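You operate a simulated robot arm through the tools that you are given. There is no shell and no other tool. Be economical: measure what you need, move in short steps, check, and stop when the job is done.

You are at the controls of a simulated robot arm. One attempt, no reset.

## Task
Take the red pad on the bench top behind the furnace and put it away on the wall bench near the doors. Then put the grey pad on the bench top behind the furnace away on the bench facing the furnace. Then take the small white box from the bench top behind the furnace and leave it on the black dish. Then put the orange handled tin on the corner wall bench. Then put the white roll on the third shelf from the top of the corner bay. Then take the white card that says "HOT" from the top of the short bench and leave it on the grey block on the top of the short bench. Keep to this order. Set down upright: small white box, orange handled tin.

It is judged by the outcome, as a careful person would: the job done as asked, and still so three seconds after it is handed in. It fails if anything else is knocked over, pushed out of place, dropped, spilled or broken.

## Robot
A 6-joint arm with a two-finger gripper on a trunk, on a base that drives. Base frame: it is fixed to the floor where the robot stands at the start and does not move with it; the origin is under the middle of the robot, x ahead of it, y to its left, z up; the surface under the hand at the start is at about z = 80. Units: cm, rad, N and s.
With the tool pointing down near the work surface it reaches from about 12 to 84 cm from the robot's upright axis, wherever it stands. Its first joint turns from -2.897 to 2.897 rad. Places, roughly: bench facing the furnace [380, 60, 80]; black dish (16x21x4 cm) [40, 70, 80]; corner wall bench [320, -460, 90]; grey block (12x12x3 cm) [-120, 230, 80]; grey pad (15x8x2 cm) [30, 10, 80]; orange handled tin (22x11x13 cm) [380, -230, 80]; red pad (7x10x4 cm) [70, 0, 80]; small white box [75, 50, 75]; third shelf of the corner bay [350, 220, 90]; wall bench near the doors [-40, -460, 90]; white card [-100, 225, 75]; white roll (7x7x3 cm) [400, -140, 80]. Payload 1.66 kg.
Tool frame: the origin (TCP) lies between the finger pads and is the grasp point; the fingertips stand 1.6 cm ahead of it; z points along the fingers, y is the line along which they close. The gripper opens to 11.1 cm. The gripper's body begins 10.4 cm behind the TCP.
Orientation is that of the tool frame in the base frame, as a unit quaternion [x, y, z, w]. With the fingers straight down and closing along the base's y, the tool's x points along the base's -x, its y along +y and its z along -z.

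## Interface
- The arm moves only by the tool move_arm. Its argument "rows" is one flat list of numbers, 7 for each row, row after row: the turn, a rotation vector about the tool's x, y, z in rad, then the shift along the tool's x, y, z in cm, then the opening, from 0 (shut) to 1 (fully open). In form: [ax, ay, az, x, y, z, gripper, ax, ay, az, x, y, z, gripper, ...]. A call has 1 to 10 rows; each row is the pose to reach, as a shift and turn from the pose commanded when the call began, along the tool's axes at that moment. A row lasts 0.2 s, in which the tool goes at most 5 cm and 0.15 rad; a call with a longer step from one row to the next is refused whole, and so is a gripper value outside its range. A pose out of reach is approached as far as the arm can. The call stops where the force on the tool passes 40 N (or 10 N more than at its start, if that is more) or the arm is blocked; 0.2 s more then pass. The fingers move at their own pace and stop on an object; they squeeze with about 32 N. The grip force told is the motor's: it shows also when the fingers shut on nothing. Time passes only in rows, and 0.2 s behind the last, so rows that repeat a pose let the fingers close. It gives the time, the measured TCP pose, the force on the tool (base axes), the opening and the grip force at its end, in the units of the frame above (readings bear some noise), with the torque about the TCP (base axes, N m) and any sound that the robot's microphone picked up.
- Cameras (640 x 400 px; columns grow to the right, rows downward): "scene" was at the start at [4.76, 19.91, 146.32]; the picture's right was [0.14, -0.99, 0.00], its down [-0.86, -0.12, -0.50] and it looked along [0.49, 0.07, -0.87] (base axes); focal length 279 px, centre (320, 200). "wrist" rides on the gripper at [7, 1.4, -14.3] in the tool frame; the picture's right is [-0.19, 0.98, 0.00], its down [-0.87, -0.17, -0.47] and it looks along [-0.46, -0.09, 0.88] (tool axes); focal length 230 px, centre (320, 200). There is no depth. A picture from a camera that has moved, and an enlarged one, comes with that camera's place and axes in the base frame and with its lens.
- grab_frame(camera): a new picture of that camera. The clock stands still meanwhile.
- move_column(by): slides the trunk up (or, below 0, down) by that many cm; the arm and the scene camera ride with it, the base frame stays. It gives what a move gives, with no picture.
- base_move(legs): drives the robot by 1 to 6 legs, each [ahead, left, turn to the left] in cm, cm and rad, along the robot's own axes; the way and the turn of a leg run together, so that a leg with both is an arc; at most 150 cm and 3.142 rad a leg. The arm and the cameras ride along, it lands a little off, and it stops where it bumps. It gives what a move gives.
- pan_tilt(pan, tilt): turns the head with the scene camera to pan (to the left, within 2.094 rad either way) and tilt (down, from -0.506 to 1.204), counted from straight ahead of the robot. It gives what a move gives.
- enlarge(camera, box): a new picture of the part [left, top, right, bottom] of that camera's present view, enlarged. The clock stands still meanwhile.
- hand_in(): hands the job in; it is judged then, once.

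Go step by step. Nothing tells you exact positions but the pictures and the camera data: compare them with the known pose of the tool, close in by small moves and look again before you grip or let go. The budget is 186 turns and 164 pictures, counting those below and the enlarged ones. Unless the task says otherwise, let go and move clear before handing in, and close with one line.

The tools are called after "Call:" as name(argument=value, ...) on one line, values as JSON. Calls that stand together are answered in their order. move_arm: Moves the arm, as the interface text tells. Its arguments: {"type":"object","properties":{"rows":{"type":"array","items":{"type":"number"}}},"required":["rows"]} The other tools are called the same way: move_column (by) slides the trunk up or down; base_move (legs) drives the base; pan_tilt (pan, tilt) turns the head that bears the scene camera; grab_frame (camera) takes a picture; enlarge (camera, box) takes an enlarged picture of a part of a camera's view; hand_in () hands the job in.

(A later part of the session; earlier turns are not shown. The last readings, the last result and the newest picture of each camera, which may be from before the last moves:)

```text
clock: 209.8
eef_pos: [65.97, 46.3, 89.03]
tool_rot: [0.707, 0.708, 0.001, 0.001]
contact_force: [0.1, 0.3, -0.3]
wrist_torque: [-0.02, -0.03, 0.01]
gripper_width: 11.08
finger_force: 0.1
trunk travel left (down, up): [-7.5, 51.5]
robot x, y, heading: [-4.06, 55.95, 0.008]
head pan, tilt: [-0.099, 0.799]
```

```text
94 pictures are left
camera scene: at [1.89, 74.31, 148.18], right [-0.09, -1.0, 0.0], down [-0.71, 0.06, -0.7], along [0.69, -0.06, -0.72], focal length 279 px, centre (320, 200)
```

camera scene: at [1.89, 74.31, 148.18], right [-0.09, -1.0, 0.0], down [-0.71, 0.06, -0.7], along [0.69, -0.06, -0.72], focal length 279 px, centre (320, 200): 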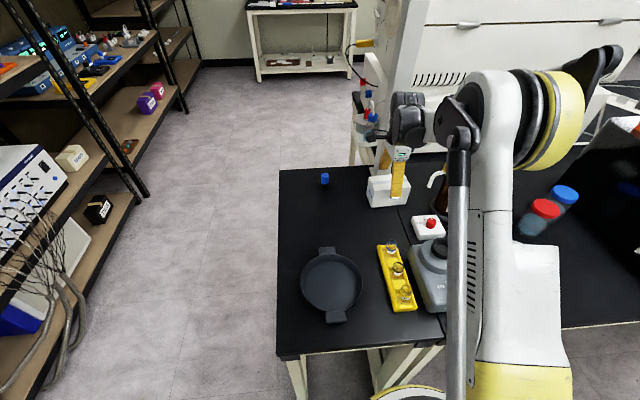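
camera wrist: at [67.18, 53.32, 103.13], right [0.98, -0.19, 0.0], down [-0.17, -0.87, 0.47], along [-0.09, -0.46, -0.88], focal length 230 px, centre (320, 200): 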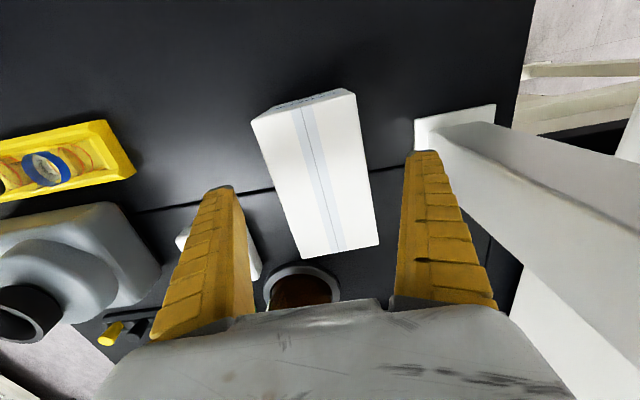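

The fingers straddle the box with clearance. I'll lower 2.5 cm and close.

Call:
move_arm(rows=[0, 0, 0, 0, 0, 1.3, 1, 0, 0, 0, 0, 0, 2.5, 1, 0, 0, 0, 0, 0, 2.5, 0.7, 0, 0, 0, 0, 0, 2.5, 0.5, 0, 0, 0, 0, 0, 2.5, 0, 0, 0, 0, 0, 0, 2.5, 0])

Call:
grab_frame(camera="wrist")

```text
clock: 211.2
eef_pos: [65.93, 46.41, 86.41]
tool_rot: [0.706, 0.708, 0.001, 0.001]
contact_force: [-0.2, 0.1, 1.0]
wrist_torque: [0.0, -0.04, -0.01]
gripper_width: 6.76
finger_force: 32.3
trunk travel left (down, up): [-7.5, 51.5]
robot x, y, heading: [-4.04, 55.97, 0.009]
head pan, tilt: [-0.099, 0.799]
```

```text
93 pictures are left
camera wrist: at [67.25, 53.33, 100.62], right [0.98, -0.19, 0.0], down [-0.17, -0.87, 0.47], along [-0.09, -0.46, -0.88], focal length 230 px, centre (320, 200)
```

wrist: 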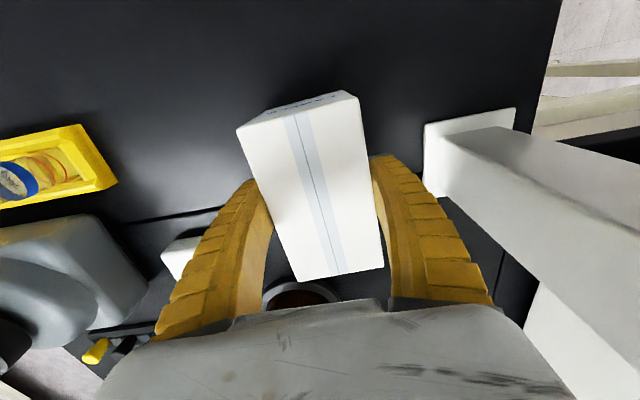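

Gripped at 6.8 cm. I'll lift, then carry it over the dish.

Call:
move_arm(rows=[0, 0, 0, 0, 0, -3, 0, 0, 0, 0, 0, 0, -7, 0, 0, 0, 0, 0, 0, -11, 0, 0, 0, 0, 0, 0, -15, 0, 0, 0, 0, 4, 0, -17, 0, 0, 0, 0, 8, 0, -18, 0, 0, 0, 0, 11, -3, -18, 0, 0, 0, 0, 14, -6.5, -18, 0, 0, 0, 0, 16.5, -10, -18, 0, 0, 0, 0, 18, -14, -18, 0])

Call:
move_arm(rows=[0, 0, 0, 1, -4, 0, 0, 0, 0, 0, 2, -8, 0, 0, 0, 0, 0, 3, -12, 0, 0, 0, 0, 0, 4.2, -16.8, 0, 0])

Call:
grab_frame(camera="wrist")

Call:
enlarge(camera="scene", box=[250, 160, 474, 370])

```text
clock: 213.4
eef_pos: [51.68, 64.34, 104.44]
tool_rot: [0.707, 0.707, 0.001, 0.001]
contact_force: [-0.3, 0.2, -1.9]
wrist_torque: [0.0, -0.01, -0.01]
gripper_width: 6.75
finger_force: 32.2
trunk travel left (down, up): [-7.5, 51.5]
robot x, y, heading: [-4.43, 55.36, 0.011]
head pan, tilt: [-0.099, 0.799]
```

```text
clock: 214.4
eef_pos: [35.04, 68.58, 104.16]
tool_rot: [0.707, 0.708, 0.001, 0.002]
contact_force: [-0.2, 0.4, -2.7]
wrist_torque: [0.05, -0.03, -0.01]
gripper_width: 6.71
finger_force: 31.8
trunk travel left (down, up): [-7.5, 51.5]
robot x, y, heading: [-4.06, 55.83, 0.008]
head pan, tilt: [-0.099, 0.799]
```

```text
92 pictures are left
camera wrist: at [36.39, 75.4, 118.39], right [0.98, -0.19, 0.0], down [-0.17, -0.87, 0.47], along [-0.09, -0.46, -0.88], focal length 230 px, centre (320, 200)
```

wrist: 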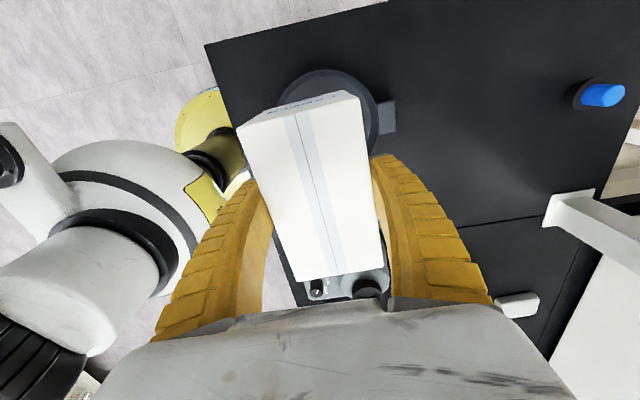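

```text
1.90 times, centred on (362, 265) of scene
camera zoom: at [1.83, 74.3, 148.19], right [-0.09, -1.0, 0.0], down [-0.71, 0.06, -0.7], along [0.69, -0.06, -0.72], focal length 531 px, centre (240, 76)
```

zoom: 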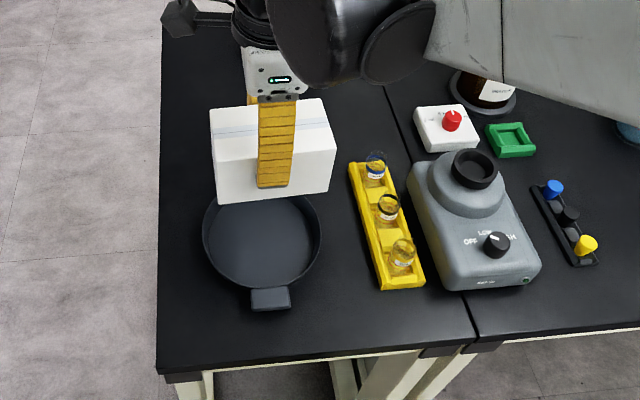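

The dish centre agrees at (35.1, 68.6), right below the box. I'll lower slowly.

Call:
move_arm(rows=[0, 0, 0, 0, 0, 4, 0, 0, 0, 0, 0, 0, 8, 0, 0, 0, 0, 0, 0, 11, 0, 0, 0, 0, 0, 0, 13, 0, 0, 0, 0, 0, 0, 14, 0])

Call:
enlarge(camera="scene", box=[270, 210, 430, 340])

Call:
grab_frame(camera="wrist")

```text
clock: 215.6
eef_pos: [35.17, 68.61, 90.23]
tool_rot: [0.706, 0.708, 0.001, 0.001]
contact_force: [-0.9, -0.4, -2.4]
wrist_torque: [0.01, 0.01, -0.01]
gripper_width: 6.73
finger_force: 31.6
trunk travel left (down, up): [-7.5, 51.5]
robot x, y, heading: [-4.17, 56.05, 0.008]
head pan, tilt: [-0.099, 0.799]
```

```text
3.08 times, centred on (350, 275) of scene
camera zoom: at [1.91, 74.32, 148.18], right [-0.09, -1.0, 0.0], down [-0.71, 0.06, -0.7], along [0.69, -0.06, -0.72], focal length 857 px, centre (228, -31)
```

zoom: 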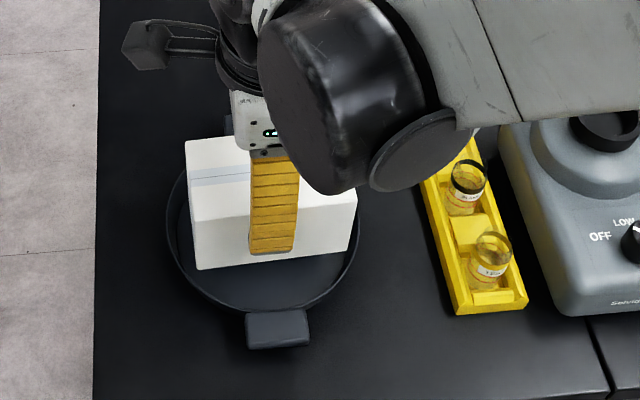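

```text
89 pictures are left
camera wrist: at [36.49, 75.5, 104.4], right [0.98, -0.19, 0.0], down [-0.17, -0.87, 0.47], along [-0.09, -0.46, -0.88], focal length 230 px, centre (320, 200)
```

wrist: 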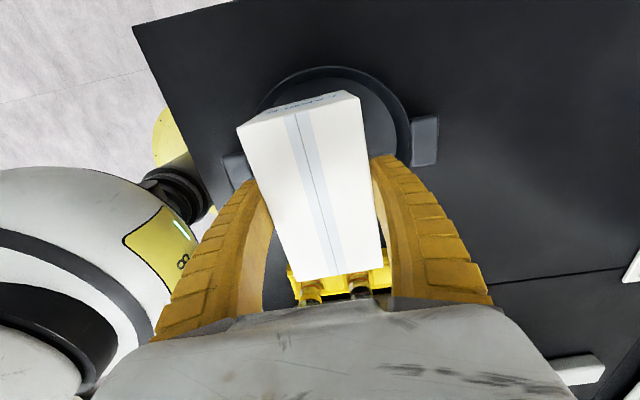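

Call:
move_arm(rows=[0, 0, 0, 0, 0, 0.5, 0, 0, 0, 0, 0, 0, 1, 0, 0, 0, 0, 0, 0, 1.5, 0, 0, 0, 0, 0, 0, 2, 0, 0, 0, 0, 0, 0, 2.4, 0])

Call:
enlarge(camera="scene", box=[270, 210, 430, 340])

```text
clock: 216.8
eef_pos: [35.31, 68.5, 87.91]
tool_rot: [0.707, 0.707, 0.002, 0.002]
contact_force: [15.7, 0.7, 29.2]
wrist_torque: [-0.07, 0.18, 0.02]
gripper_width: 7.45
finger_force: 32.1
trunk travel left (down, up): [-7.5, 51.5]
robot x, y, heading: [-4.21, 56.04, 0.012]
head pan, tilt: [-0.099, 0.799]
```

```text
3.08 times, centred on (350, 275) of scene
camera zoom: at [1.91, 74.27, 148.2], right [-0.09, -1.0, 0.0], down [-0.71, 0.06, -0.7], along [0.69, -0.06, -0.72], focal length 857 px, centre (228, -31)
```

zoom: 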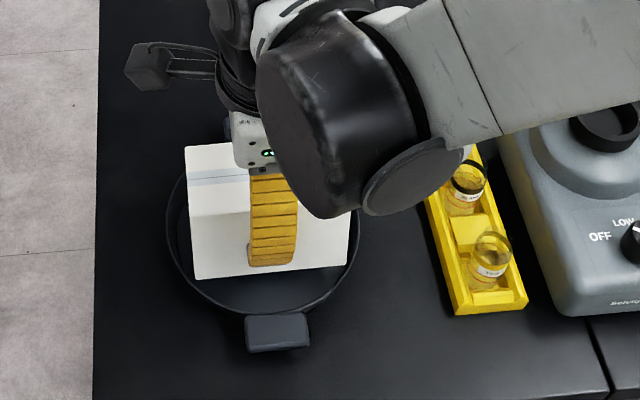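

Contact with a sideways push toward +x: the near corners probably touch the dish wall. I'll ease up, shift 0.5 cm in +x and lower again.

Call:
move_arm(rows=[0, 0, 0, 0, 0, -0.6, 0, 0, 0, 0, 0, 0, -1.2, 0, 0, 0, 0, 0, 0.5, -1.2, 0, 0, 0, 0, 0, 0.5, -0.8, 0, 0, 0, 0, 0, 0.5, -0.4, 0, 0, 0, 0, 0, 0.5, -0.2, 0])

Call:
grab_frame(camera="wrist")

```text
clock: 218.2
eef_pos: [35.72, 68.6, 88.18]
tool_rot: [0.706, 0.708, 0.002, 0.001]
contact_force: [10.8, 3.7, 23.5]
wrist_torque: [0.11, 0.43, -0.09]
gripper_width: 7.11
finger_force: 32.0
trunk travel left (down, up): [-7.5, 51.5]
robot x, y, heading: [-4.4, 56.04, 0.006]
head pan, tilt: [-0.099, 0.799]
```

```text
87 pictures are left
camera wrist: at [36.99, 75.52, 102.36], right [0.98, -0.19, 0.0], down [-0.17, -0.87, 0.47], along [-0.09, -0.46, -0.88], focal length 230 px, centre (320, 200)
```

wrist: 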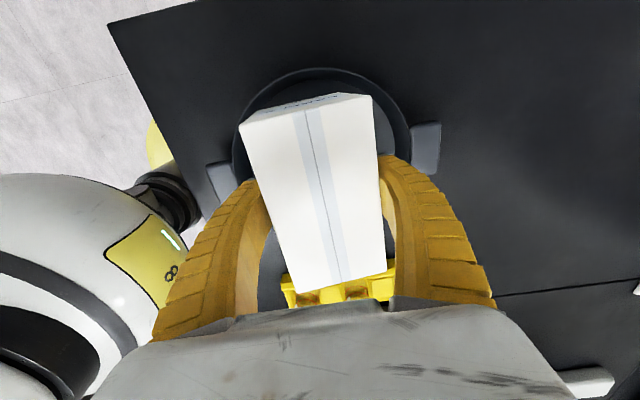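

Call:
enlarge(camera="scene", box=[290, 230, 400, 320])

Call:
enlarge(camera="wrist", box=[200, 50, 460, 213])

```text
4.44 times, centred on (345, 275) of scene
camera zoom: at [1.88, 74.3, 148.21], right [-0.09, -1.0, 0.0], down [-0.71, 0.06, -0.7], along [0.69, -0.06, -0.72], focal length 1238 px, centre (209, -133)
```

zoom: 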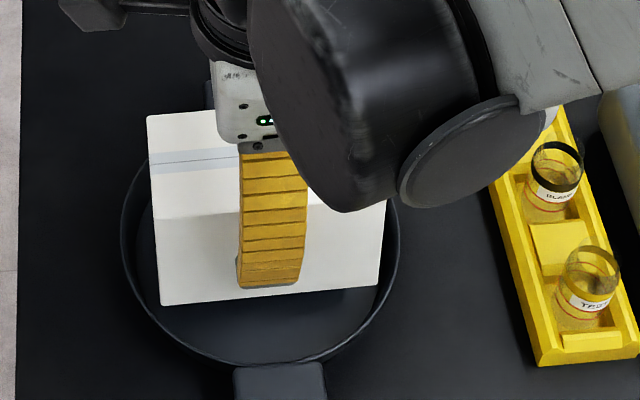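

```text
2.45 times, centred on (330, 132) of wrist
camera zoom: at [36.99, 75.52, 102.36], right [0.98, -0.19, 0.0], down [-0.17, -0.87, 0.47], along [-0.09, -0.46, -0.88], focal length 565 px, centre (296, 368)
```

zoom: 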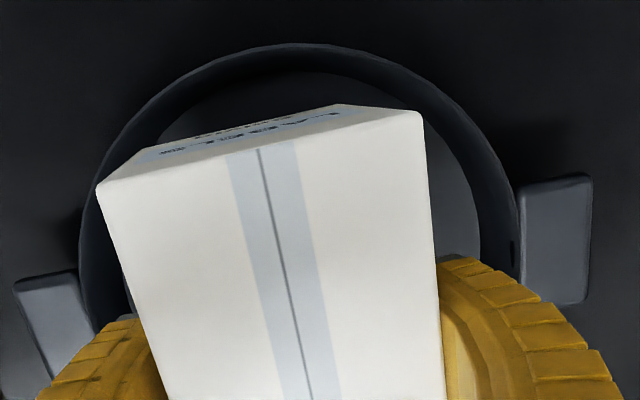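

The box's corners just about fill the dish's inner wall, so it must be centred well. I'll lift a little, shift +x 0.4 and +y 0.2, and lower again.

Call:
move_arm(rows=[0, 0, 0, 0, 0, -0.5, 0, 0, 0, 0, 0, 0, -1, 0, 0, 0, 0, 0.2, 0.4, -1, 0, 0, 0, 0, 0.2, 0.4, -0.6, 0, 0, 0, 0, 0.2, 0.4, -0.3, 0, 0, 0, 0, 0.2, 0.4, -0.1, 0])

```text
clock: 219.6
eef_pos: [36.11, 68.9, 88.13]
tool_rot: [0.706, 0.708, 0.001, 0.002]
contact_force: [0.1, 0.4, -2.7]
wrist_torque: [0.0, 0.02, 0.0]
gripper_width: 6.73
finger_force: 32.2
trunk travel left (down, up): [-7.5, 51.5]
robot x, y, heading: [-3.99, 55.96, 0.014]
head pan, tilt: [-0.099, 0.799]
```

No contact now, so it sits free inside. I'll lower more.

Call:
move_arm(rows=[0, 0, 0, 0, 0, 0.2, 0, 0, 0, 0, 0, 0, 0.4, 0, 0, 0, 0, 0, 0, 0.6, 0, 0, 0, 0, 0, 0, 0.8, 0])

```text
clock: 220.6
eef_pos: [35.97, 68.74, 87.29]
tool_rot: [0.706, 0.708, 0.002, 0.002]
contact_force: [0.5, 0.6, -1.1]
wrist_torque: [0.02, 0.01, -0.01]
gripper_width: 6.72
finger_force: 31.5
trunk travel left (down, up): [-7.5, 51.5]
robot x, y, heading: [-4.14, 56.08, 0.008]
head pan, tilt: [-0.099, 0.799]
```

Call:
move_arm(rows=[0, 0, 0, 0, 0, 0.2, 0, 0, 0, 0, 0, 0, 0.4, 0, 0, 0, 0, 0, 0, 0.6, 0])

Call:
enlarge(camera="scene", box=[290, 230, 400, 320])

```text
clock: 221.4
eef_pos: [36.13, 68.88, 86.82]
tool_rot: [0.707, 0.707, 0.001, 0.001]
contact_force: [3.8, 1.5, 10.4]
wrist_torque: [0.16, -0.02, -0.19]
gripper_width: 6.77
finger_force: 31.5
trunk travel left (down, up): [-7.5, 51.5]
robot x, y, heading: [-4.14, 55.72, 0.011]
head pan, tilt: [-0.099, 0.799]
```

```text
4.44 times, centred on (345, 275) of scene
camera zoom: at [1.87, 74.3, 148.2], right [-0.09, -1.0, 0.0], down [-0.71, 0.06, -0.7], along [0.69, -0.06, -0.72], focal length 1238 px, centre (209, -133)
```

zoom: 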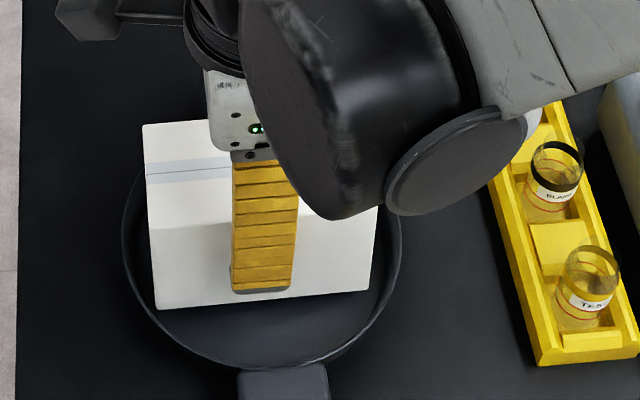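

It has settled on the dish floor. Open and rise.

Call:
move_arm(rows=[0, 0, 0, 0, 0, 0, 0.65, 0, 0, 0, 0, 0, 0, 0.75, 0, 0, 0, 0, 0, -1, 0.75, 0, 0, 0, 0, 0, -3, 0.75, 0, 0, 0, 0, 0, -7, 0.75, 0, 0, 0, 0, 0, -12, 0.75, 0, 0, 0, 0, 0, -17, 0.75, 0, 0, 0, 0, 0, -22, 0.75])

Call:
grab_frame(camera="scene")

Call:
grab_frame(camera="wrist")

```text
clock: 223.2
eef_pos: [35.94, 68.75, 108.95]
tool_rot: [0.707, 0.707, 0.002, 0.001]
contact_force: [0.2, -0.3, -0.8]
wrist_torque: [0.02, 0.02, 0.02]
gripper_width: 8.45
finger_force: 1.1
trunk travel left (down, up): [-7.5, 51.5]
robot x, y, heading: [-4.3, 56.21, 0.01]
head pan, tilt: [-0.099, 0.799]
```

```text
83 pictures are left
camera scene: at [1.88, 74.3, 148.18], right [-0.09, -1.0, 0.0], down [-0.71, 0.06, -0.7], along [0.69, -0.06, -0.72], focal length 279 px, centre (320, 200)
```

scene: 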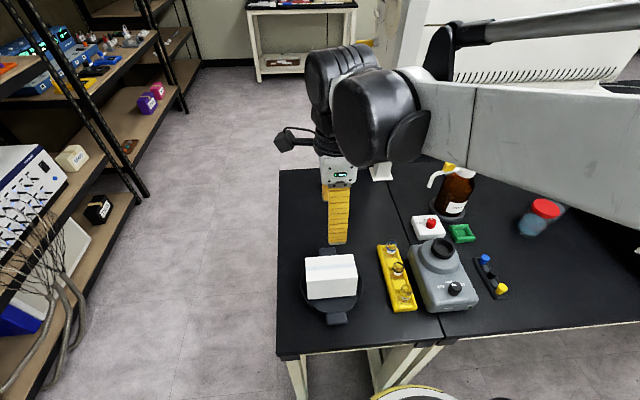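

```text
82 pictures are left
camera wrist: at [37.32, 75.61, 123.07], right [0.98, -0.19, 0.0], down [-0.17, -0.87, 0.47], along [-0.09, -0.46, -0.88], focal length 230 px, centre (320, 200)
```

wrist: 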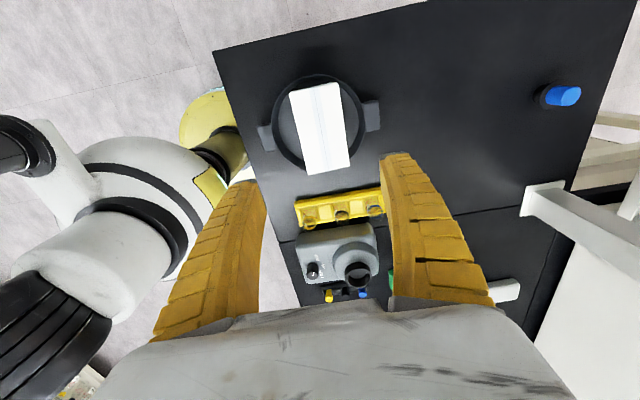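

The box stands in the dish. Next is the orange-handled tin at about (380, -230), so I'll drive round through the left aisle again.

Call:
base_move(legs=[[-47, 0, -0.01], [0, 82, 0], [150, 0, 0]])

```text
clock: 236.9
eef_pos: [137.27, 150.35, 108.86]
tool_rot: [0.708, 0.706, 0.001, 0.001]
contact_force: [0.8, -0.4, -0.2]
wrist_torque: [-0.02, 0.01, 0.02]
gripper_width: 8.47
finger_force: 0.5
trunk travel left (down, up): [-7.5, 51.5]
robot x, y, heading: [97.04, 137.66, 0.004]
head pan, tilt: [-0.099, 0.799]
```

Call:
base_move(legs=[[150, 0, 0], [28, 0, 0], [0, -100, 0]])

Call:
pan_tilt(pan=-1.8, tilt=0.5)

Call:
grab_frame(camera="scene")

Call:
pan_tilt(pan=-0.6, tilt=0.5)

Call:
grab_frame(camera="scene")

```text
clock: 250.9
eef_pos: [318.22, 50.79, 108.84]
tool_rot: [0.706, 0.708, 0.001, 0.001]
contact_force: [-0.1, -0.3, 0.2]
wrist_torque: [0.01, -0.01, -0.01]
gripper_width: 8.46
finger_force: 0.6
trunk travel left (down, up): [-7.5, 51.5]
robot x, y, heading: [278.2, 38.15, 0.012]
head pan, tilt: [-0.099, 0.799]
```

```text
clock: 252.6
eef_pos: [318.14, 50.72, 108.85]
tool_rot: [0.706, 0.708, 0.002, 0.001]
contact_force: [-0.7, -0.4, 0.4]
wrist_torque: [0.0, 0.04, 0.0]
gripper_width: 8.46
finger_force: 0.6
trunk travel left (down, up): [-7.5, 51.5]
robot x, y, heading: [278.0, 37.8, 0.013]
head pan, tilt: [-1.799, 0.499]
```

```text
81 pictures are left
camera scene: at [274.07, 48.1, 150.78], right [-0.98, 0.21, 0.0], down [0.1, 0.47, -0.88], along [-0.19, -0.86, -0.48], focal length 279 px, centre (320, 200)
```

scene: 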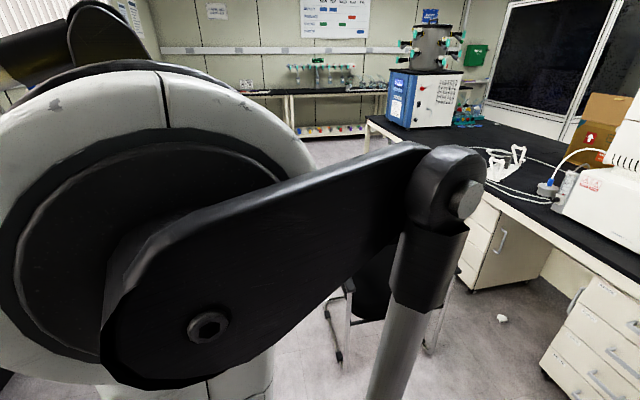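

```text
clock: 254.0
eef_pos: [318.11, 50.79, 108.73]
tool_rot: [0.706, 0.708, 0.001, 0.002]
contact_force: [-0.2, 0.2, -0.3]
wrist_torque: [-0.01, -0.02, 0.03]
gripper_width: 8.45
finger_force: 1.0
trunk travel left (down, up): [-7.5, 51.5]
robot x, y, heading: [278.24, 37.87, 0.011]
head pan, tilt: [-0.6, 0.499]
```

```text
80 pictures are left
camera scene: at [283.59, 51.94, 150.78], right [-0.56, -0.83, 0.0], down [-0.4, 0.27, -0.88], along [0.73, -0.49, -0.48], focal length 279 px, centre (320, 200)
```

scene: 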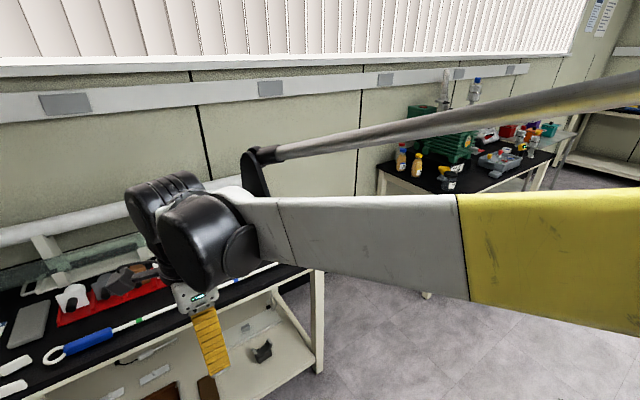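

A chair stands around x 190–242, y -40 to -85. I'll keep x near 298 and slide right to the next bench.

Call:
base_move(legs=[[20, 0, -0.012], [0, -130, 0]])

Call:
pan_tilt(pan=0.1, tilt=0.5)

Call:
grab_frame(camera="scene")

Call:
pan_tilt(pan=-0.9, tilt=0.5)

Call:
grab_frame(camera="scene")

```text
clock: 261.8
eef_pos: [338.26, -81.83, 108.81]
tool_rot: [0.709, 0.705, 0.002, 0.001]
contact_force: [0.1, 0.1, -0.9]
wrist_torque: [-0.01, 0.0, -0.02]
gripper_width: 8.44
finger_force: 0.8
trunk travel left (down, up): [-7.5, 51.5]
robot x, y, heading: [298.23, -94.03, 0.004]
head pan, tilt: [-0.6, 0.499]
```

```text
clock: 262.9
eef_pos: [338.25, -81.8, 108.77]
tool_rot: [0.71, 0.704, 0.001, 0.001]
contact_force: [0.2, 1.6, 0.3]
wrist_torque: [0.01, 0.0, 0.01]
gripper_width: 8.43
finger_force: 0.0
trunk travel left (down, up): [-7.5, 51.5]
robot x, y, heading: [298.1, -94.13, 0.003]
head pan, tilt: [0.099, 0.499]
```

```text
79 pictures are left
camera scene: at [305.22, -74.16, 150.78], right [0.1, -0.99, 0.0], down [-0.48, -0.05, -0.88], along [0.87, 0.09, -0.48], focal length 279 px, centre (320, 200)
```

scene: 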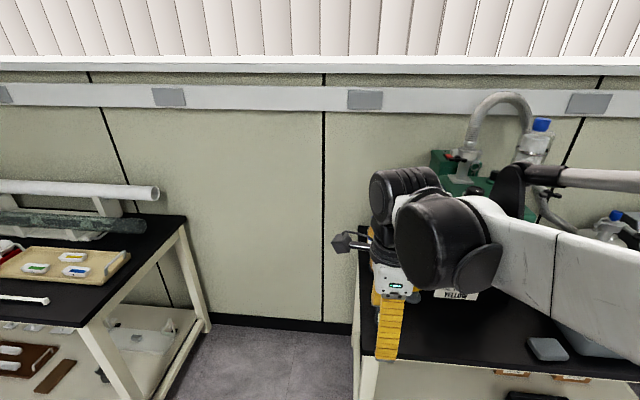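

```text
clock: 264.2
eef_pos: [338.18, -81.8, 108.77]
tool_rot: [0.709, 0.705, 0.002, 0.001]
contact_force: [0.1, 0.5, 0.8]
wrist_torque: [-0.01, 0.0, 0.0]
gripper_width: 8.47
finger_force: 1.2
trunk travel left (down, up): [-7.5, 51.5]
robot x, y, heading: [298.13, -94.09, 0.004]
head pan, tilt: [-0.901, 0.499]
```

```text
78 pictures are left
camera scene: at [301.83, -82.19, 150.78], right [-0.78, -0.62, 0.0], down [-0.3, 0.37, -0.88], along [0.55, -0.69, -0.48], focal length 279 px, centre (320, 200)
```

scene: 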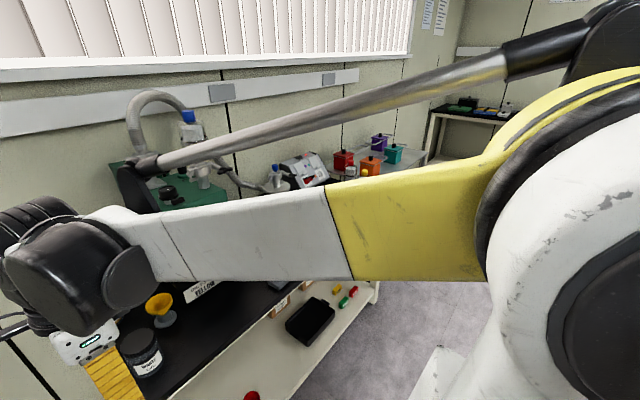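

The four coloured tins (red, purple, orange, teal) stand on the next table. I'll slide further right.

Call:
base_move(legs=[[0, -130, 0]])

Call:
pan_tilt(pan=0.1, tilt=0.6)

Call:
grab_frame(camera="scene")

Call:
grab_frame(camera="wrist")

```text
clock: 270.6
eef_pos: [336.53, -211.66, 108.91]
tool_rot: [0.722, 0.692, 0.001, 0.001]
contact_force: [0.0, 0.1, -0.8]
wrist_torque: [-0.02, 0.01, 0.03]
gripper_width: 8.45
finger_force: 1.2
trunk travel left (down, up): [-7.5, 51.5]
robot x, y, heading: [295.94, -222.42, -0.033]
head pan, tilt: [-0.901, 0.499]
```

```text
clock: 271.9
eef_pos: [336.45, -211.75, 108.79]
tool_rot: [0.722, 0.692, 0.001, 0.001]
contact_force: [0.1, -0.8, -0.5]
wrist_torque: [-0.01, 0.02, 0.01]
gripper_width: 8.46
finger_force: 0.6
trunk travel left (down, up): [-7.5, 51.5]
robot x, y, heading: [295.92, -222.59, -0.035]
head pan, tilt: [0.099, 0.6]
```

```text
77 pictures are left
camera scene: at [303.5, -202.93, 149.87], right [0.06, -1.0, 0.0], down [-0.56, -0.04, -0.83], along [0.82, 0.05, -0.56], focal length 279 px, centre (320, 200)
```

scene: 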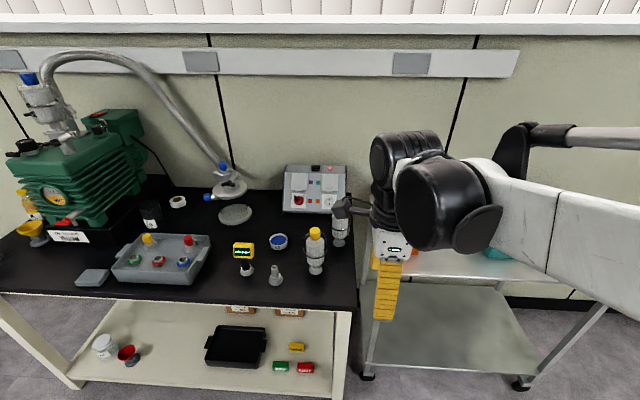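

```text
76 pictures are left
camera wrist: at [338.15, -204.87, 123.0], right [0.97, -0.23, 0.0], down [-0.21, -0.86, 0.47], along [-0.11, -0.46, -0.88], focal length 230 px, centre (320, 200)
```

wrist: 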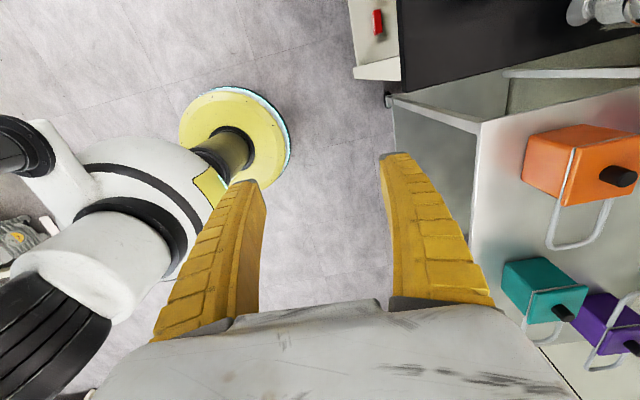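

I see the orange tin with a wire handle and a black knob. I'll shift right for a clearer head view.

Call:
base_move(legs=[[0, -40, 0.035]])

Call:
pan_tilt(pan=0.2, tilt=0.75)

Call:
grab_frame(camera="scene")

Call:
grab_frame(camera="wrist")

```text
clock: 274.4
eef_pos: [335.33, -250.91, 108.88]
tool_rot: [0.711, 0.703, 0.002, 0.002]
contact_force: [-0.4, 0.0, -0.1]
wrist_torque: [-0.04, 0.0, -0.02]
gripper_width: 8.44
finger_force: 0.9
trunk travel left (down, up): [-7.5, 51.5]
robot x, y, heading: [294.82, -263.14, -0.006]
head pan, tilt: [0.099, 0.6]
```

```text
clock: 275.1
eef_pos: [335.37, -250.93, 108.72]
tool_rot: [0.712, 0.703, 0.002, 0.002]
contact_force: [1.3, 0.8, -0.2]
wrist_torque: [0.02, 0.0, 0.02]
gripper_width: 8.46
finger_force: 0.7
trunk travel left (down, up): [-7.5, 51.5]
robot x, y, heading: [294.64, -263.25, -0.006]
head pan, tilt: [0.201, 0.75]
```

```text
75 pictures are left
camera scene: at [301.39, -242.47, 148.58], right [0.2, -0.98, 0.0], down [-0.67, -0.13, -0.73], along [0.72, 0.14, -0.68], focal length 279 px, centre (320, 200)
```

scene: 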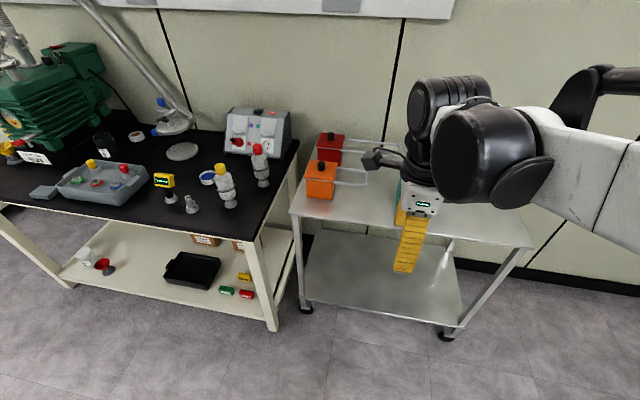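

```text
74 pictures are left
camera wrist: at [336.75, -244.06, 123.0], right [0.98, -0.2, 0.0], down [-0.18, -0.86, 0.47], along [-0.09, -0.46, -0.88], focal length 230 px, centre (320, 200)
```

wrist: 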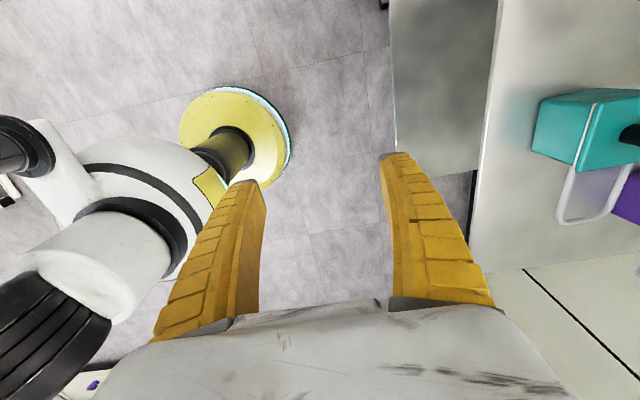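

Call:
enlarge(camera="scene", box=[280, 110, 440, 220])

```text
3.64 times, centred on (360, 165) of scene
camera zoom: at [301.39, -242.47, 148.58], right [0.2, -0.98, 0.0], down [-0.67, -0.13, -0.73], along [0.72, 0.14, -0.68], focal length 1013 px, centre (174, 327)
```

zoom: 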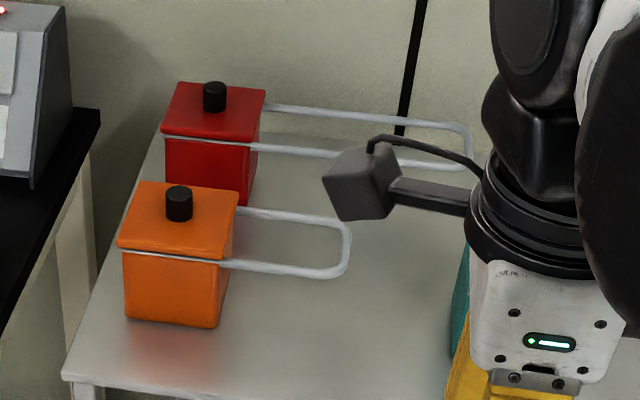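

The tin's body is about 10 × 10 cm at (379, -228), with a U handle pointing to -y and a knob on its lid. I'll move in and turn the gripper to close along y, to take it at the knob over its weight.

Call:
base_move(legs=[[0, 26, 0.006], [12, 0, 0]])

Call:
move_arm(rows=[0, 0, -0.145, 0, 0, 0, 0.75, 0, 0, -0.29, 0, 0, 0, 0.75, 0, 0, -0.435, 0, 0, 0, 0.75, 0, 0, -0.58, 0, 0, 0, 0.75, 0, 0, -0.725, 0, 0, 0, 0.75, 0, 0, -0.87, 0, 0, 0, 0.75, 0, 0, -1.015, 0, 0, 0, 0.75, 0, 0, -1.16, 0, 0, 0, 0.75, 0, 0, -1.305, 0, 0, 0, 0.75, 0, 0, -1.45, 0, 0, 0, 0.75])

Call:
grab_frame(camera="wrist")

Call:
grab_frame(camera="scene")

```text
clock: 277.8
eef_pos: [347.41, -225.08, 108.75]
tool_rot: [0.709, 0.705, 0.001, 0.002]
contact_force: [0.4, -0.2, -0.9]
wrist_torque: [0.01, 0.03, 0.0]
gripper_width: 8.45
finger_force: 0.8
trunk travel left (down, up): [-7.5, 51.5]
robot x, y, heading: [306.76, -237.58, 0.007]
head pan, tilt: [0.201, 0.75]
```

```text
clock: 280.0
eef_pos: [347.4, -225.25, 108.63]
tool_rot: [0.063, 0.998, 0.0, 0.002]
contact_force: [0.7, -0.4, -0.6]
wrist_torque: [0.0, 0.0, 0.0]
gripper_width: 8.45
finger_force: 0.7
trunk travel left (down, up): [-7.5, 51.5]
robot x, y, heading: [306.84, -237.47, 0.003]
head pan, tilt: [0.201, 0.75]
```

```text
72 pictures are left
camera wrist: at [340.63, -222.95, 122.89], right [0.31, 0.95, 0.0], down [0.84, -0.27, 0.47], along [0.45, -0.15, -0.88], focal length 230 px, centre (320, 200)
```

wrist: 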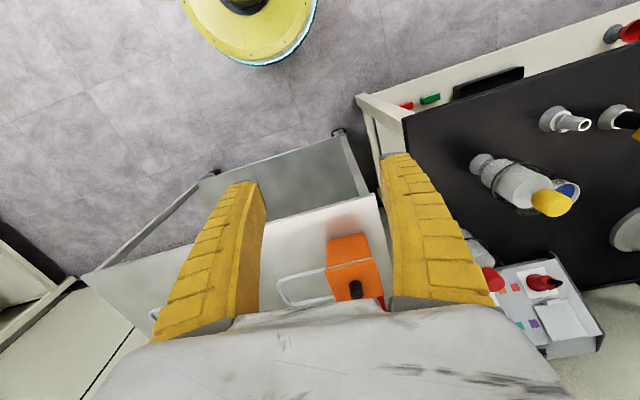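

```text
71 pictures are left
camera scene: at [313.37, -216.77, 148.58], right [0.2, -0.98, 0.0], down [-0.67, -0.14, -0.73], along [0.72, 0.15, -0.68], focal length 279 px, centre (320, 200)
```

scene: 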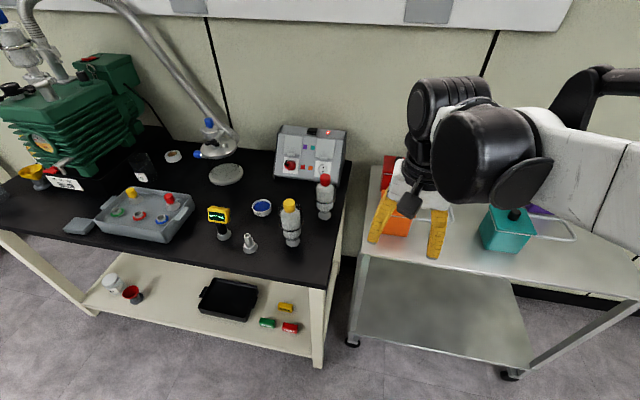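

Call:
move_arm(rows=[0, 0, -0.06, -4, 0.15, 0, 0.6, 0, 0, -0.126, -8, 0.3, 0, 0.6, 0, 0, -0.126, -12, 0.45, 0, 0.6, 0, 0, -0.126, -16, 0.6, 1, 0.5, 0, 0, -0.126, -20, 0.75, 2, 0.5, 0, 0, -0.126, -24, 0.9, 3, 0.5, 0, 0, -0.126, -28, 1.05, 4, 0.5, 0, 0, -0.126, -31.7, 1.2, 5, 0.5])

Call:
grab_frame(camera="wrist")

Call:
enlarge(camera="scene", box=[300, 90, 524, 250])

```text
clock: 281.8
eef_pos: [378.98, -227.86, 103.92]
tool_rot: [0.001, 1.0, 0.0, 0.002]
contact_force: [1.2, 0.4, 0.1]
wrist_torque: [-0.01, -0.05, -0.03]
gripper_width: 5.73
finger_force: 1.4
trunk travel left (down, up): [-7.5, 51.5]
robot x, y, heading: [306.95, -237.79, -0.001]
head pan, tilt: [0.201, 0.75]
```

```text
70 pictures are left
camera wrist: at [372.03, -226.57, 118.13], right [0.19, 0.98, 0.0], down [0.86, -0.17, 0.47], along [0.47, -0.09, -0.88], focal length 230 px, centre (320, 200)
```

wrist: 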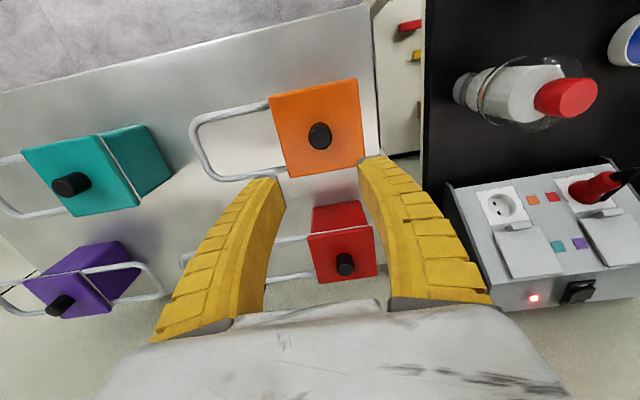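

```text
2.50 times, centred on (412, 170) of scene
camera zoom: at [313.42, -216.77, 148.57], right [0.2, -0.98, 0.0], down [-0.67, -0.14, -0.73], along [0.72, 0.15, -0.68], focal length 697 px, centre (90, 275)
```

zoom: 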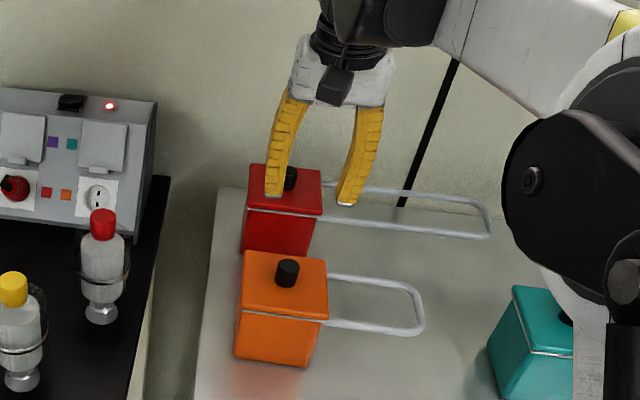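

Triangulated, the knob top is at (377.2, -227.4, 94). I'll shift over it and descend.

Call:
move_arm(rows=[0, 0, 0, 1.8, 0.4, 1, 0.5, 0, 0, 0, 1.8, 0.4, 4, 0.5, 0, 0, 0, 1.8, 0.4, 6, 0.5])

Call:
grab_frame(camera="wrist")

Call:
enlarge(camera="scene", box=[360, 130, 472, 210])

```text
clock: 282.6
eef_pos: [377.21, -227.43, 97.94]
tool_rot: [0.0, 1.0, 0.001, 0.002]
contact_force: [0.7, -0.3, -0.7]
wrist_torque: [0.02, 0.04, 0.02]
gripper_width: 5.77
finger_force: 1.6
trunk travel left (down, up): [-7.5, 51.5]
robot x, y, heading: [307.34, -237.27, -0.001]
head pan, tilt: [0.201, 0.75]
```

```text
68 pictures are left
camera wrist: at [370.22, -226.09, 111.99], right [0.19, 0.98, 0.0], down [0.86, -0.17, 0.47], along [0.47, -0.09, -0.88], focal length 230 px, centre (320, 200)
```

wrist: 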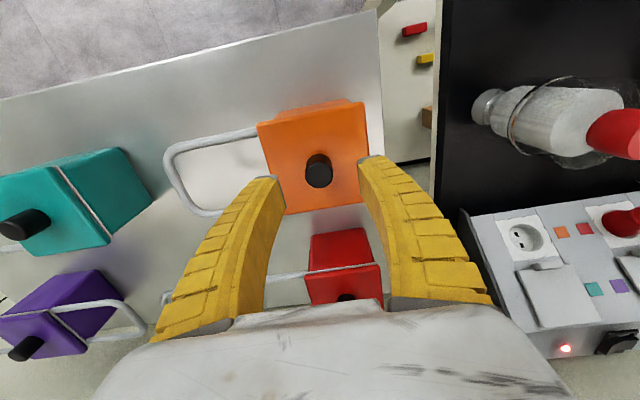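

```text
5.00 times, centred on (416, 170) of scene
camera zoom: at [313.41, -216.77, 148.58], right [0.2, -0.98, 0.0], down [-0.67, -0.14, -0.73], along [0.72, 0.15, -0.68], focal length 1393 px, centre (-160, 350)
```

zoom: 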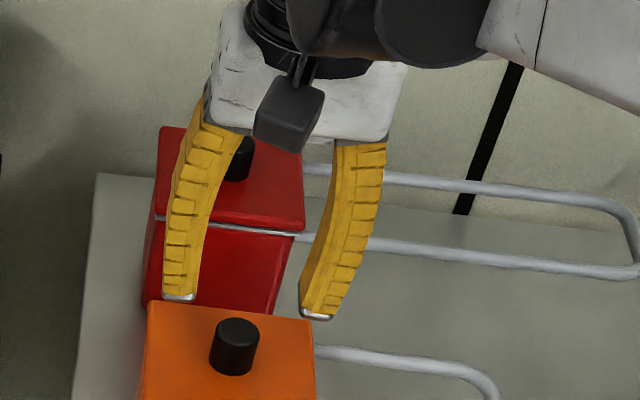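

Call:
move_arm(rows=[0, 0, 0, 0.4, 0, 1.5, 0.5, 0, 0, 0, 0.4, 0, 3, 0.5, 0, 0, 0, 0.4, 0, 3.6, 0.5, 0, 0, 0, 0.4, 0, 4.1, 0.5])

Call:
enlarge(camera="scene", box=[360, 140, 472, 220])

```text
clock: 283.6
eef_pos: [376.67, -227.53, 93.72]
tool_rot: [0.001, 1.0, 0.0, 0.003]
contact_force: [0.1, -0.5, 0.5]
wrist_torque: [-0.02, -0.03, -0.02]
gripper_width: 5.76
finger_force: 1.4
trunk travel left (down, up): [-7.5, 51.5]
robot x, y, heading: [307.0, -237.26, 0.004]
head pan, tilt: [0.201, 0.75]
```

```text
5.00 times, centred on (416, 180) of scene
camera zoom: at [313.37, -216.77, 148.58], right [0.2, -0.98, 0.0], down [-0.67, -0.14, -0.73], along [0.72, 0.15, -0.68], focal length 1393 px, centre (-160, 300)
```

zoom: 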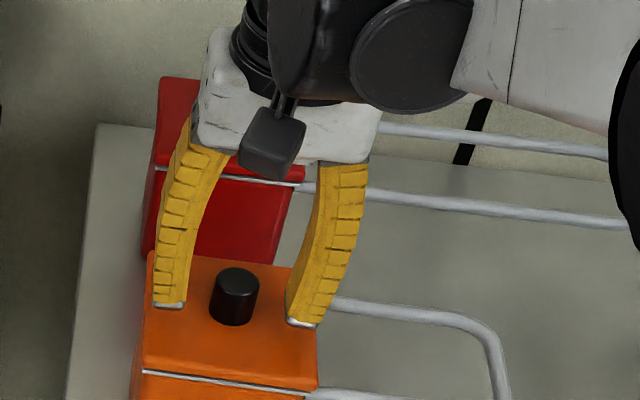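

Call:
move_arm(rows=[0, 0, 0, 0, 0, 0, 0.3, 0, 0, 0, 0, 0, 0, 0, 0, 0, 0, 0, 0, 0, 0, 0, 0, 0, 0, 0, 0, 0])

Call:
enlarge(camera="scene", box=[360, 140, 472, 220])

```text
clock: 284.6
eef_pos: [376.67, -227.59, 93.74]
tool_rot: [0.001, 1.0, 0.0, 0.002]
contact_force: [-1.0, -0.9, 2.3]
wrist_torque: [-0.06, 0.45, 0.02]
gripper_width: 2.12
finger_force: 31.8
trunk travel left (down, up): [-7.5, 51.5]
robot x, y, heading: [306.81, -237.58, 0.004]
head pan, tilt: [0.201, 0.75]
```

```text
5.00 times, centred on (416, 180) of scene
camera zoom: at [313.34, -216.78, 148.58], right [0.2, -0.98, 0.0], down [-0.67, -0.14, -0.73], along [0.72, 0.15, -0.68], focal length 1393 px, centre (-160, 300)
```

zoom: 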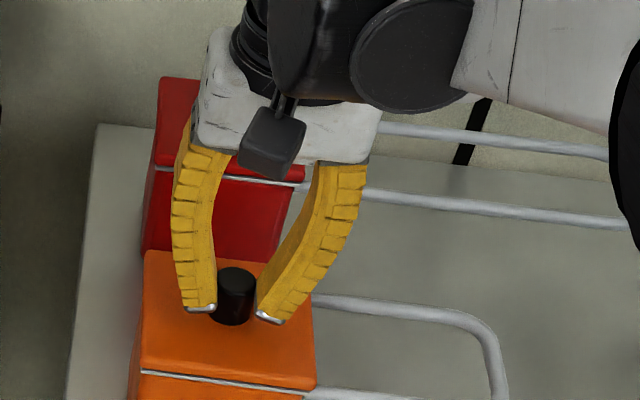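

Gripped. I'll lift 2 cm and check that the whole tin comes along.

Call:
move_arm(rows=[0, 0, 0, 0, 0, -0.5, 0, 0, 0, 0, 0, 0, -1, 0, 0, 0, 0, 0, 0, -1.5, 0, 0, 0, 0, 0, 0, -2, 0])

Call:
enlarge(camera="scene", box=[340, 130, 508, 250])

```text
clock: 285.6
eef_pos: [376.79, -227.44, 95.65]
tool_rot: [0.001, 1.0, 0.0, 0.002]
contact_force: [0.3, 0.5, -2.7]
wrist_torque: [0.02, 0.06, 0.0]
gripper_width: 1.34
finger_force: 31.9
trunk travel left (down, up): [-7.5, 51.5]
robot x, y, heading: [307.16, -237.42, 0.004]
head pan, tilt: [0.201, 0.75]
```

```text
3.33 times, centred on (424, 190) of scene
camera zoom: at [313.4, -216.77, 148.58], right [0.2, -0.98, 0.0], down [-0.67, -0.14, -0.73], along [0.72, 0.15, -0.68], focal length 929 px, centre (-27, 233)
```

zoom: 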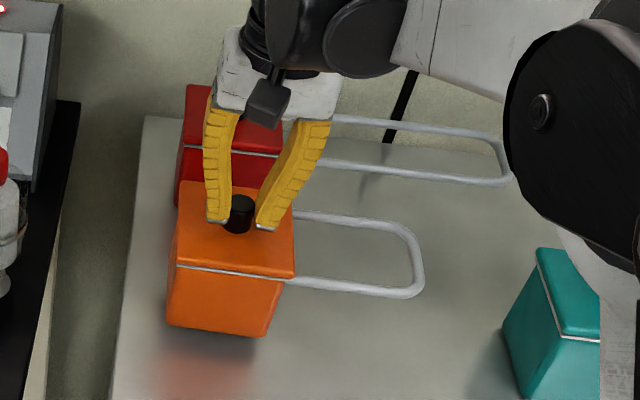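

The tin comes along but the fingers hold the knob behind its centre and it tips. I'll set it back down, re-centre and regrip.

Call:
move_arm(rows=[0, 0, 0, 0, 0, 0.6, 0, 0, 0, 0, 0, 0, 1.2, 0, 0, 0, 0, 0, 0, 1.7, 0, 0, 0, 0, 0, 0, 1.9, 0, 0, 0, 0, 0, 0, 1.9, 0.5, 0, 0, 0, 0, 0, 1.9, 0.5])

Call:
enlarge(camera="scene", box=[340, 130, 508, 250])

Call:
enlarge(camera="wrist", box=[200, 90, 460, 260])

```text
clock: 287.0
eef_pos: [376.74, -227.51, 93.87]
tool_rot: [0.001, 1.0, 0.0, 0.002]
contact_force: [-0.4, 0.3, -0.6]
wrist_torque: [-0.03, -0.04, -0.05]
gripper_width: 5.76
finger_force: 1.3
trunk travel left (down, up): [-7.5, 51.5]
robot x, y, heading: [307.4, -237.27, 0.002]
head pan, tilt: [0.201, 0.75]
```

```text
3.33 times, centred on (424, 190) of scene
camera zoom: at [313.37, -216.77, 148.58], right [0.2, -0.98, 0.0], down [-0.67, -0.14, -0.73], along [0.72, 0.15, -0.68], focal length 929 px, centre (-27, 233)
```

zoom: 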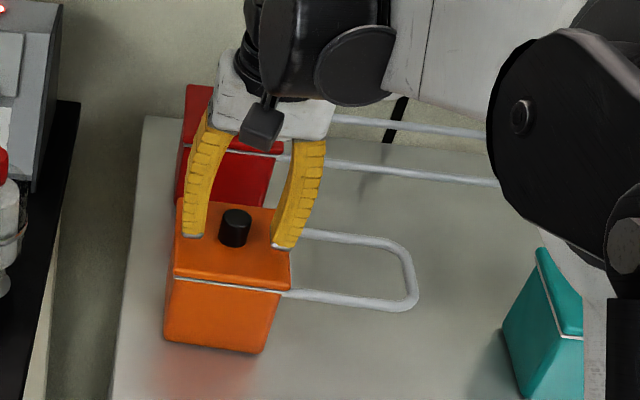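

```text
2.35 times, centred on (330, 175) of wrist
camera zoom: at [369.81, -226.19, 108.03], right [0.19, 0.98, 0.0], down [0.86, -0.17, 0.47], along [0.47, -0.09, -0.88], focal length 541 px, centre (296, 259)
```

zoom: 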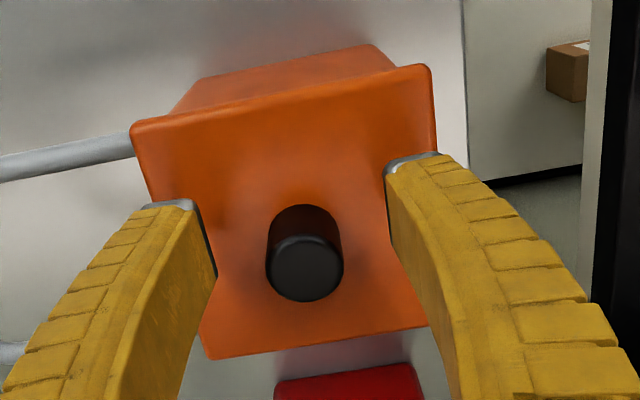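

The lid measures about 8.8 cm square centred at (377.5, -227.6), so a full body grip fits. I'll rise, open fully, re-centre, and go down along the sides.

Call:
move_arm(rows=[0, 0, 0, 0, 0, -2, 0.5, 0, 0, 0, 0, 0, -4, 1, 0, 0, 0, -0.8, -0.1, -4, 1, 0, 0, 0, -0.8, -0.1, -3, 1, 0, 0, 0, -0.8, -0.1, -3, 1])

Call:
grab_frame(camera="wrist")

Call:
enlarge(camera="scene", box=[340, 130, 508, 250])

```text
clock: 288.2
eef_pos: [377.66, -227.66, 96.94]
tool_rot: [0.001, 1.0, 0.0, 0.001]
contact_force: [-0.3, 0.7, 0.6]
wrist_torque: [-0.01, -0.01, 0.01]
gripper_width: 11.08
finger_force: 0.0
trunk travel left (down, up): [-7.5, 51.5]
robot x, y, heading: [307.49, -237.5, 0.004]
head pan, tilt: [0.201, 0.75]
```

```text
61 pictures are left
camera wrist: at [370.7, -226.3, 111.08], right [0.19, 0.98, 0.0], down [0.86, -0.17, 0.47], along [0.47, -0.09, -0.88], focal length 230 px, centre (320, 200)
```

wrist: 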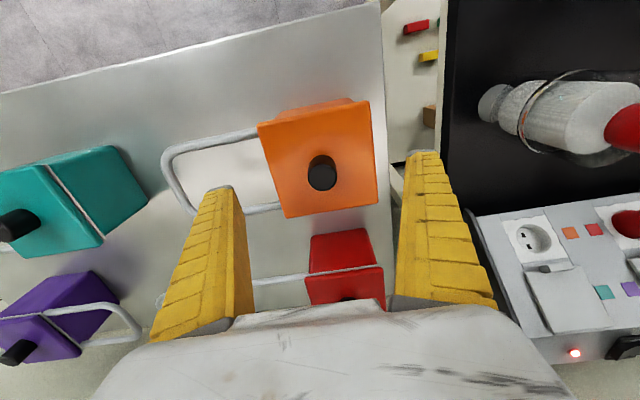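

```text
3.33 times, centred on (424, 190) of scene
camera zoom: at [313.37, -216.77, 148.58], right [0.2, -0.98, 0.0], down [-0.67, -0.14, -0.73], along [0.72, 0.15, -0.68], focal length 929 px, centre (-27, 233)
```

zoom: 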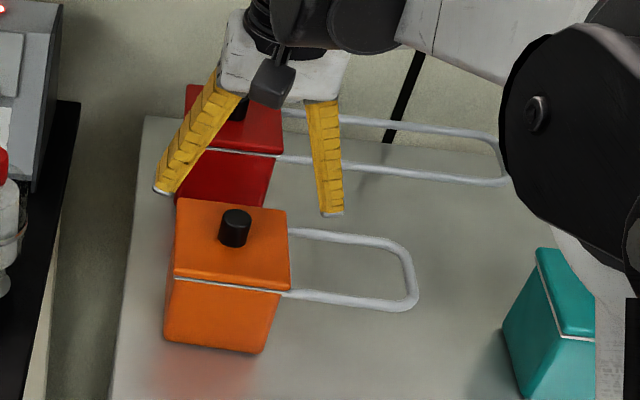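

Call:
move_arm(rows=[0, 0, 0, 0.2, 0.2, 1.5, 1, 0, 0, 0, 0.2, 0.2, 3, 1, 0, 0, 0, 0.2, 0.2, 4.5, 1, 0, 0, 0, 0.2, 0.2, 6, 1])

Call:
enlarge(camera="wrist", box=[160, 80, 480, 280])

```text
clock: 289.2
eef_pos: [377.42, -227.4, 90.96]
tool_rot: [0.001, 1.0, 0.0, 0.002]
contact_force: [0.5, -0.7, -0.8]
wrist_torque: [0.03, 0.0, -0.01]
gripper_width: 11.08
finger_force: 0.0
trunk travel left (down, up): [-7.5, 51.5]
robot x, y, heading: [307.0, -237.01, -0.001]
head pan, tilt: [0.201, 0.75]
```

```text
2.00 times, centred on (320, 180) of wrist
camera zoom: at [370.45, -226.06, 105.18], right [0.19, 0.98, 0.0], down [0.86, -0.17, 0.47], along [0.47, -0.09, -0.88], focal length 460 px, centre (320, 240)
```

zoom: 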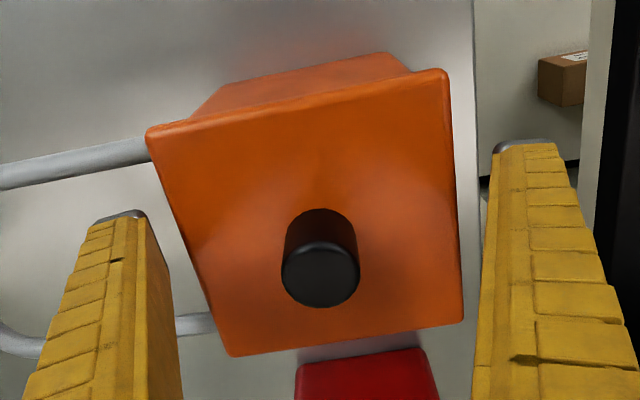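

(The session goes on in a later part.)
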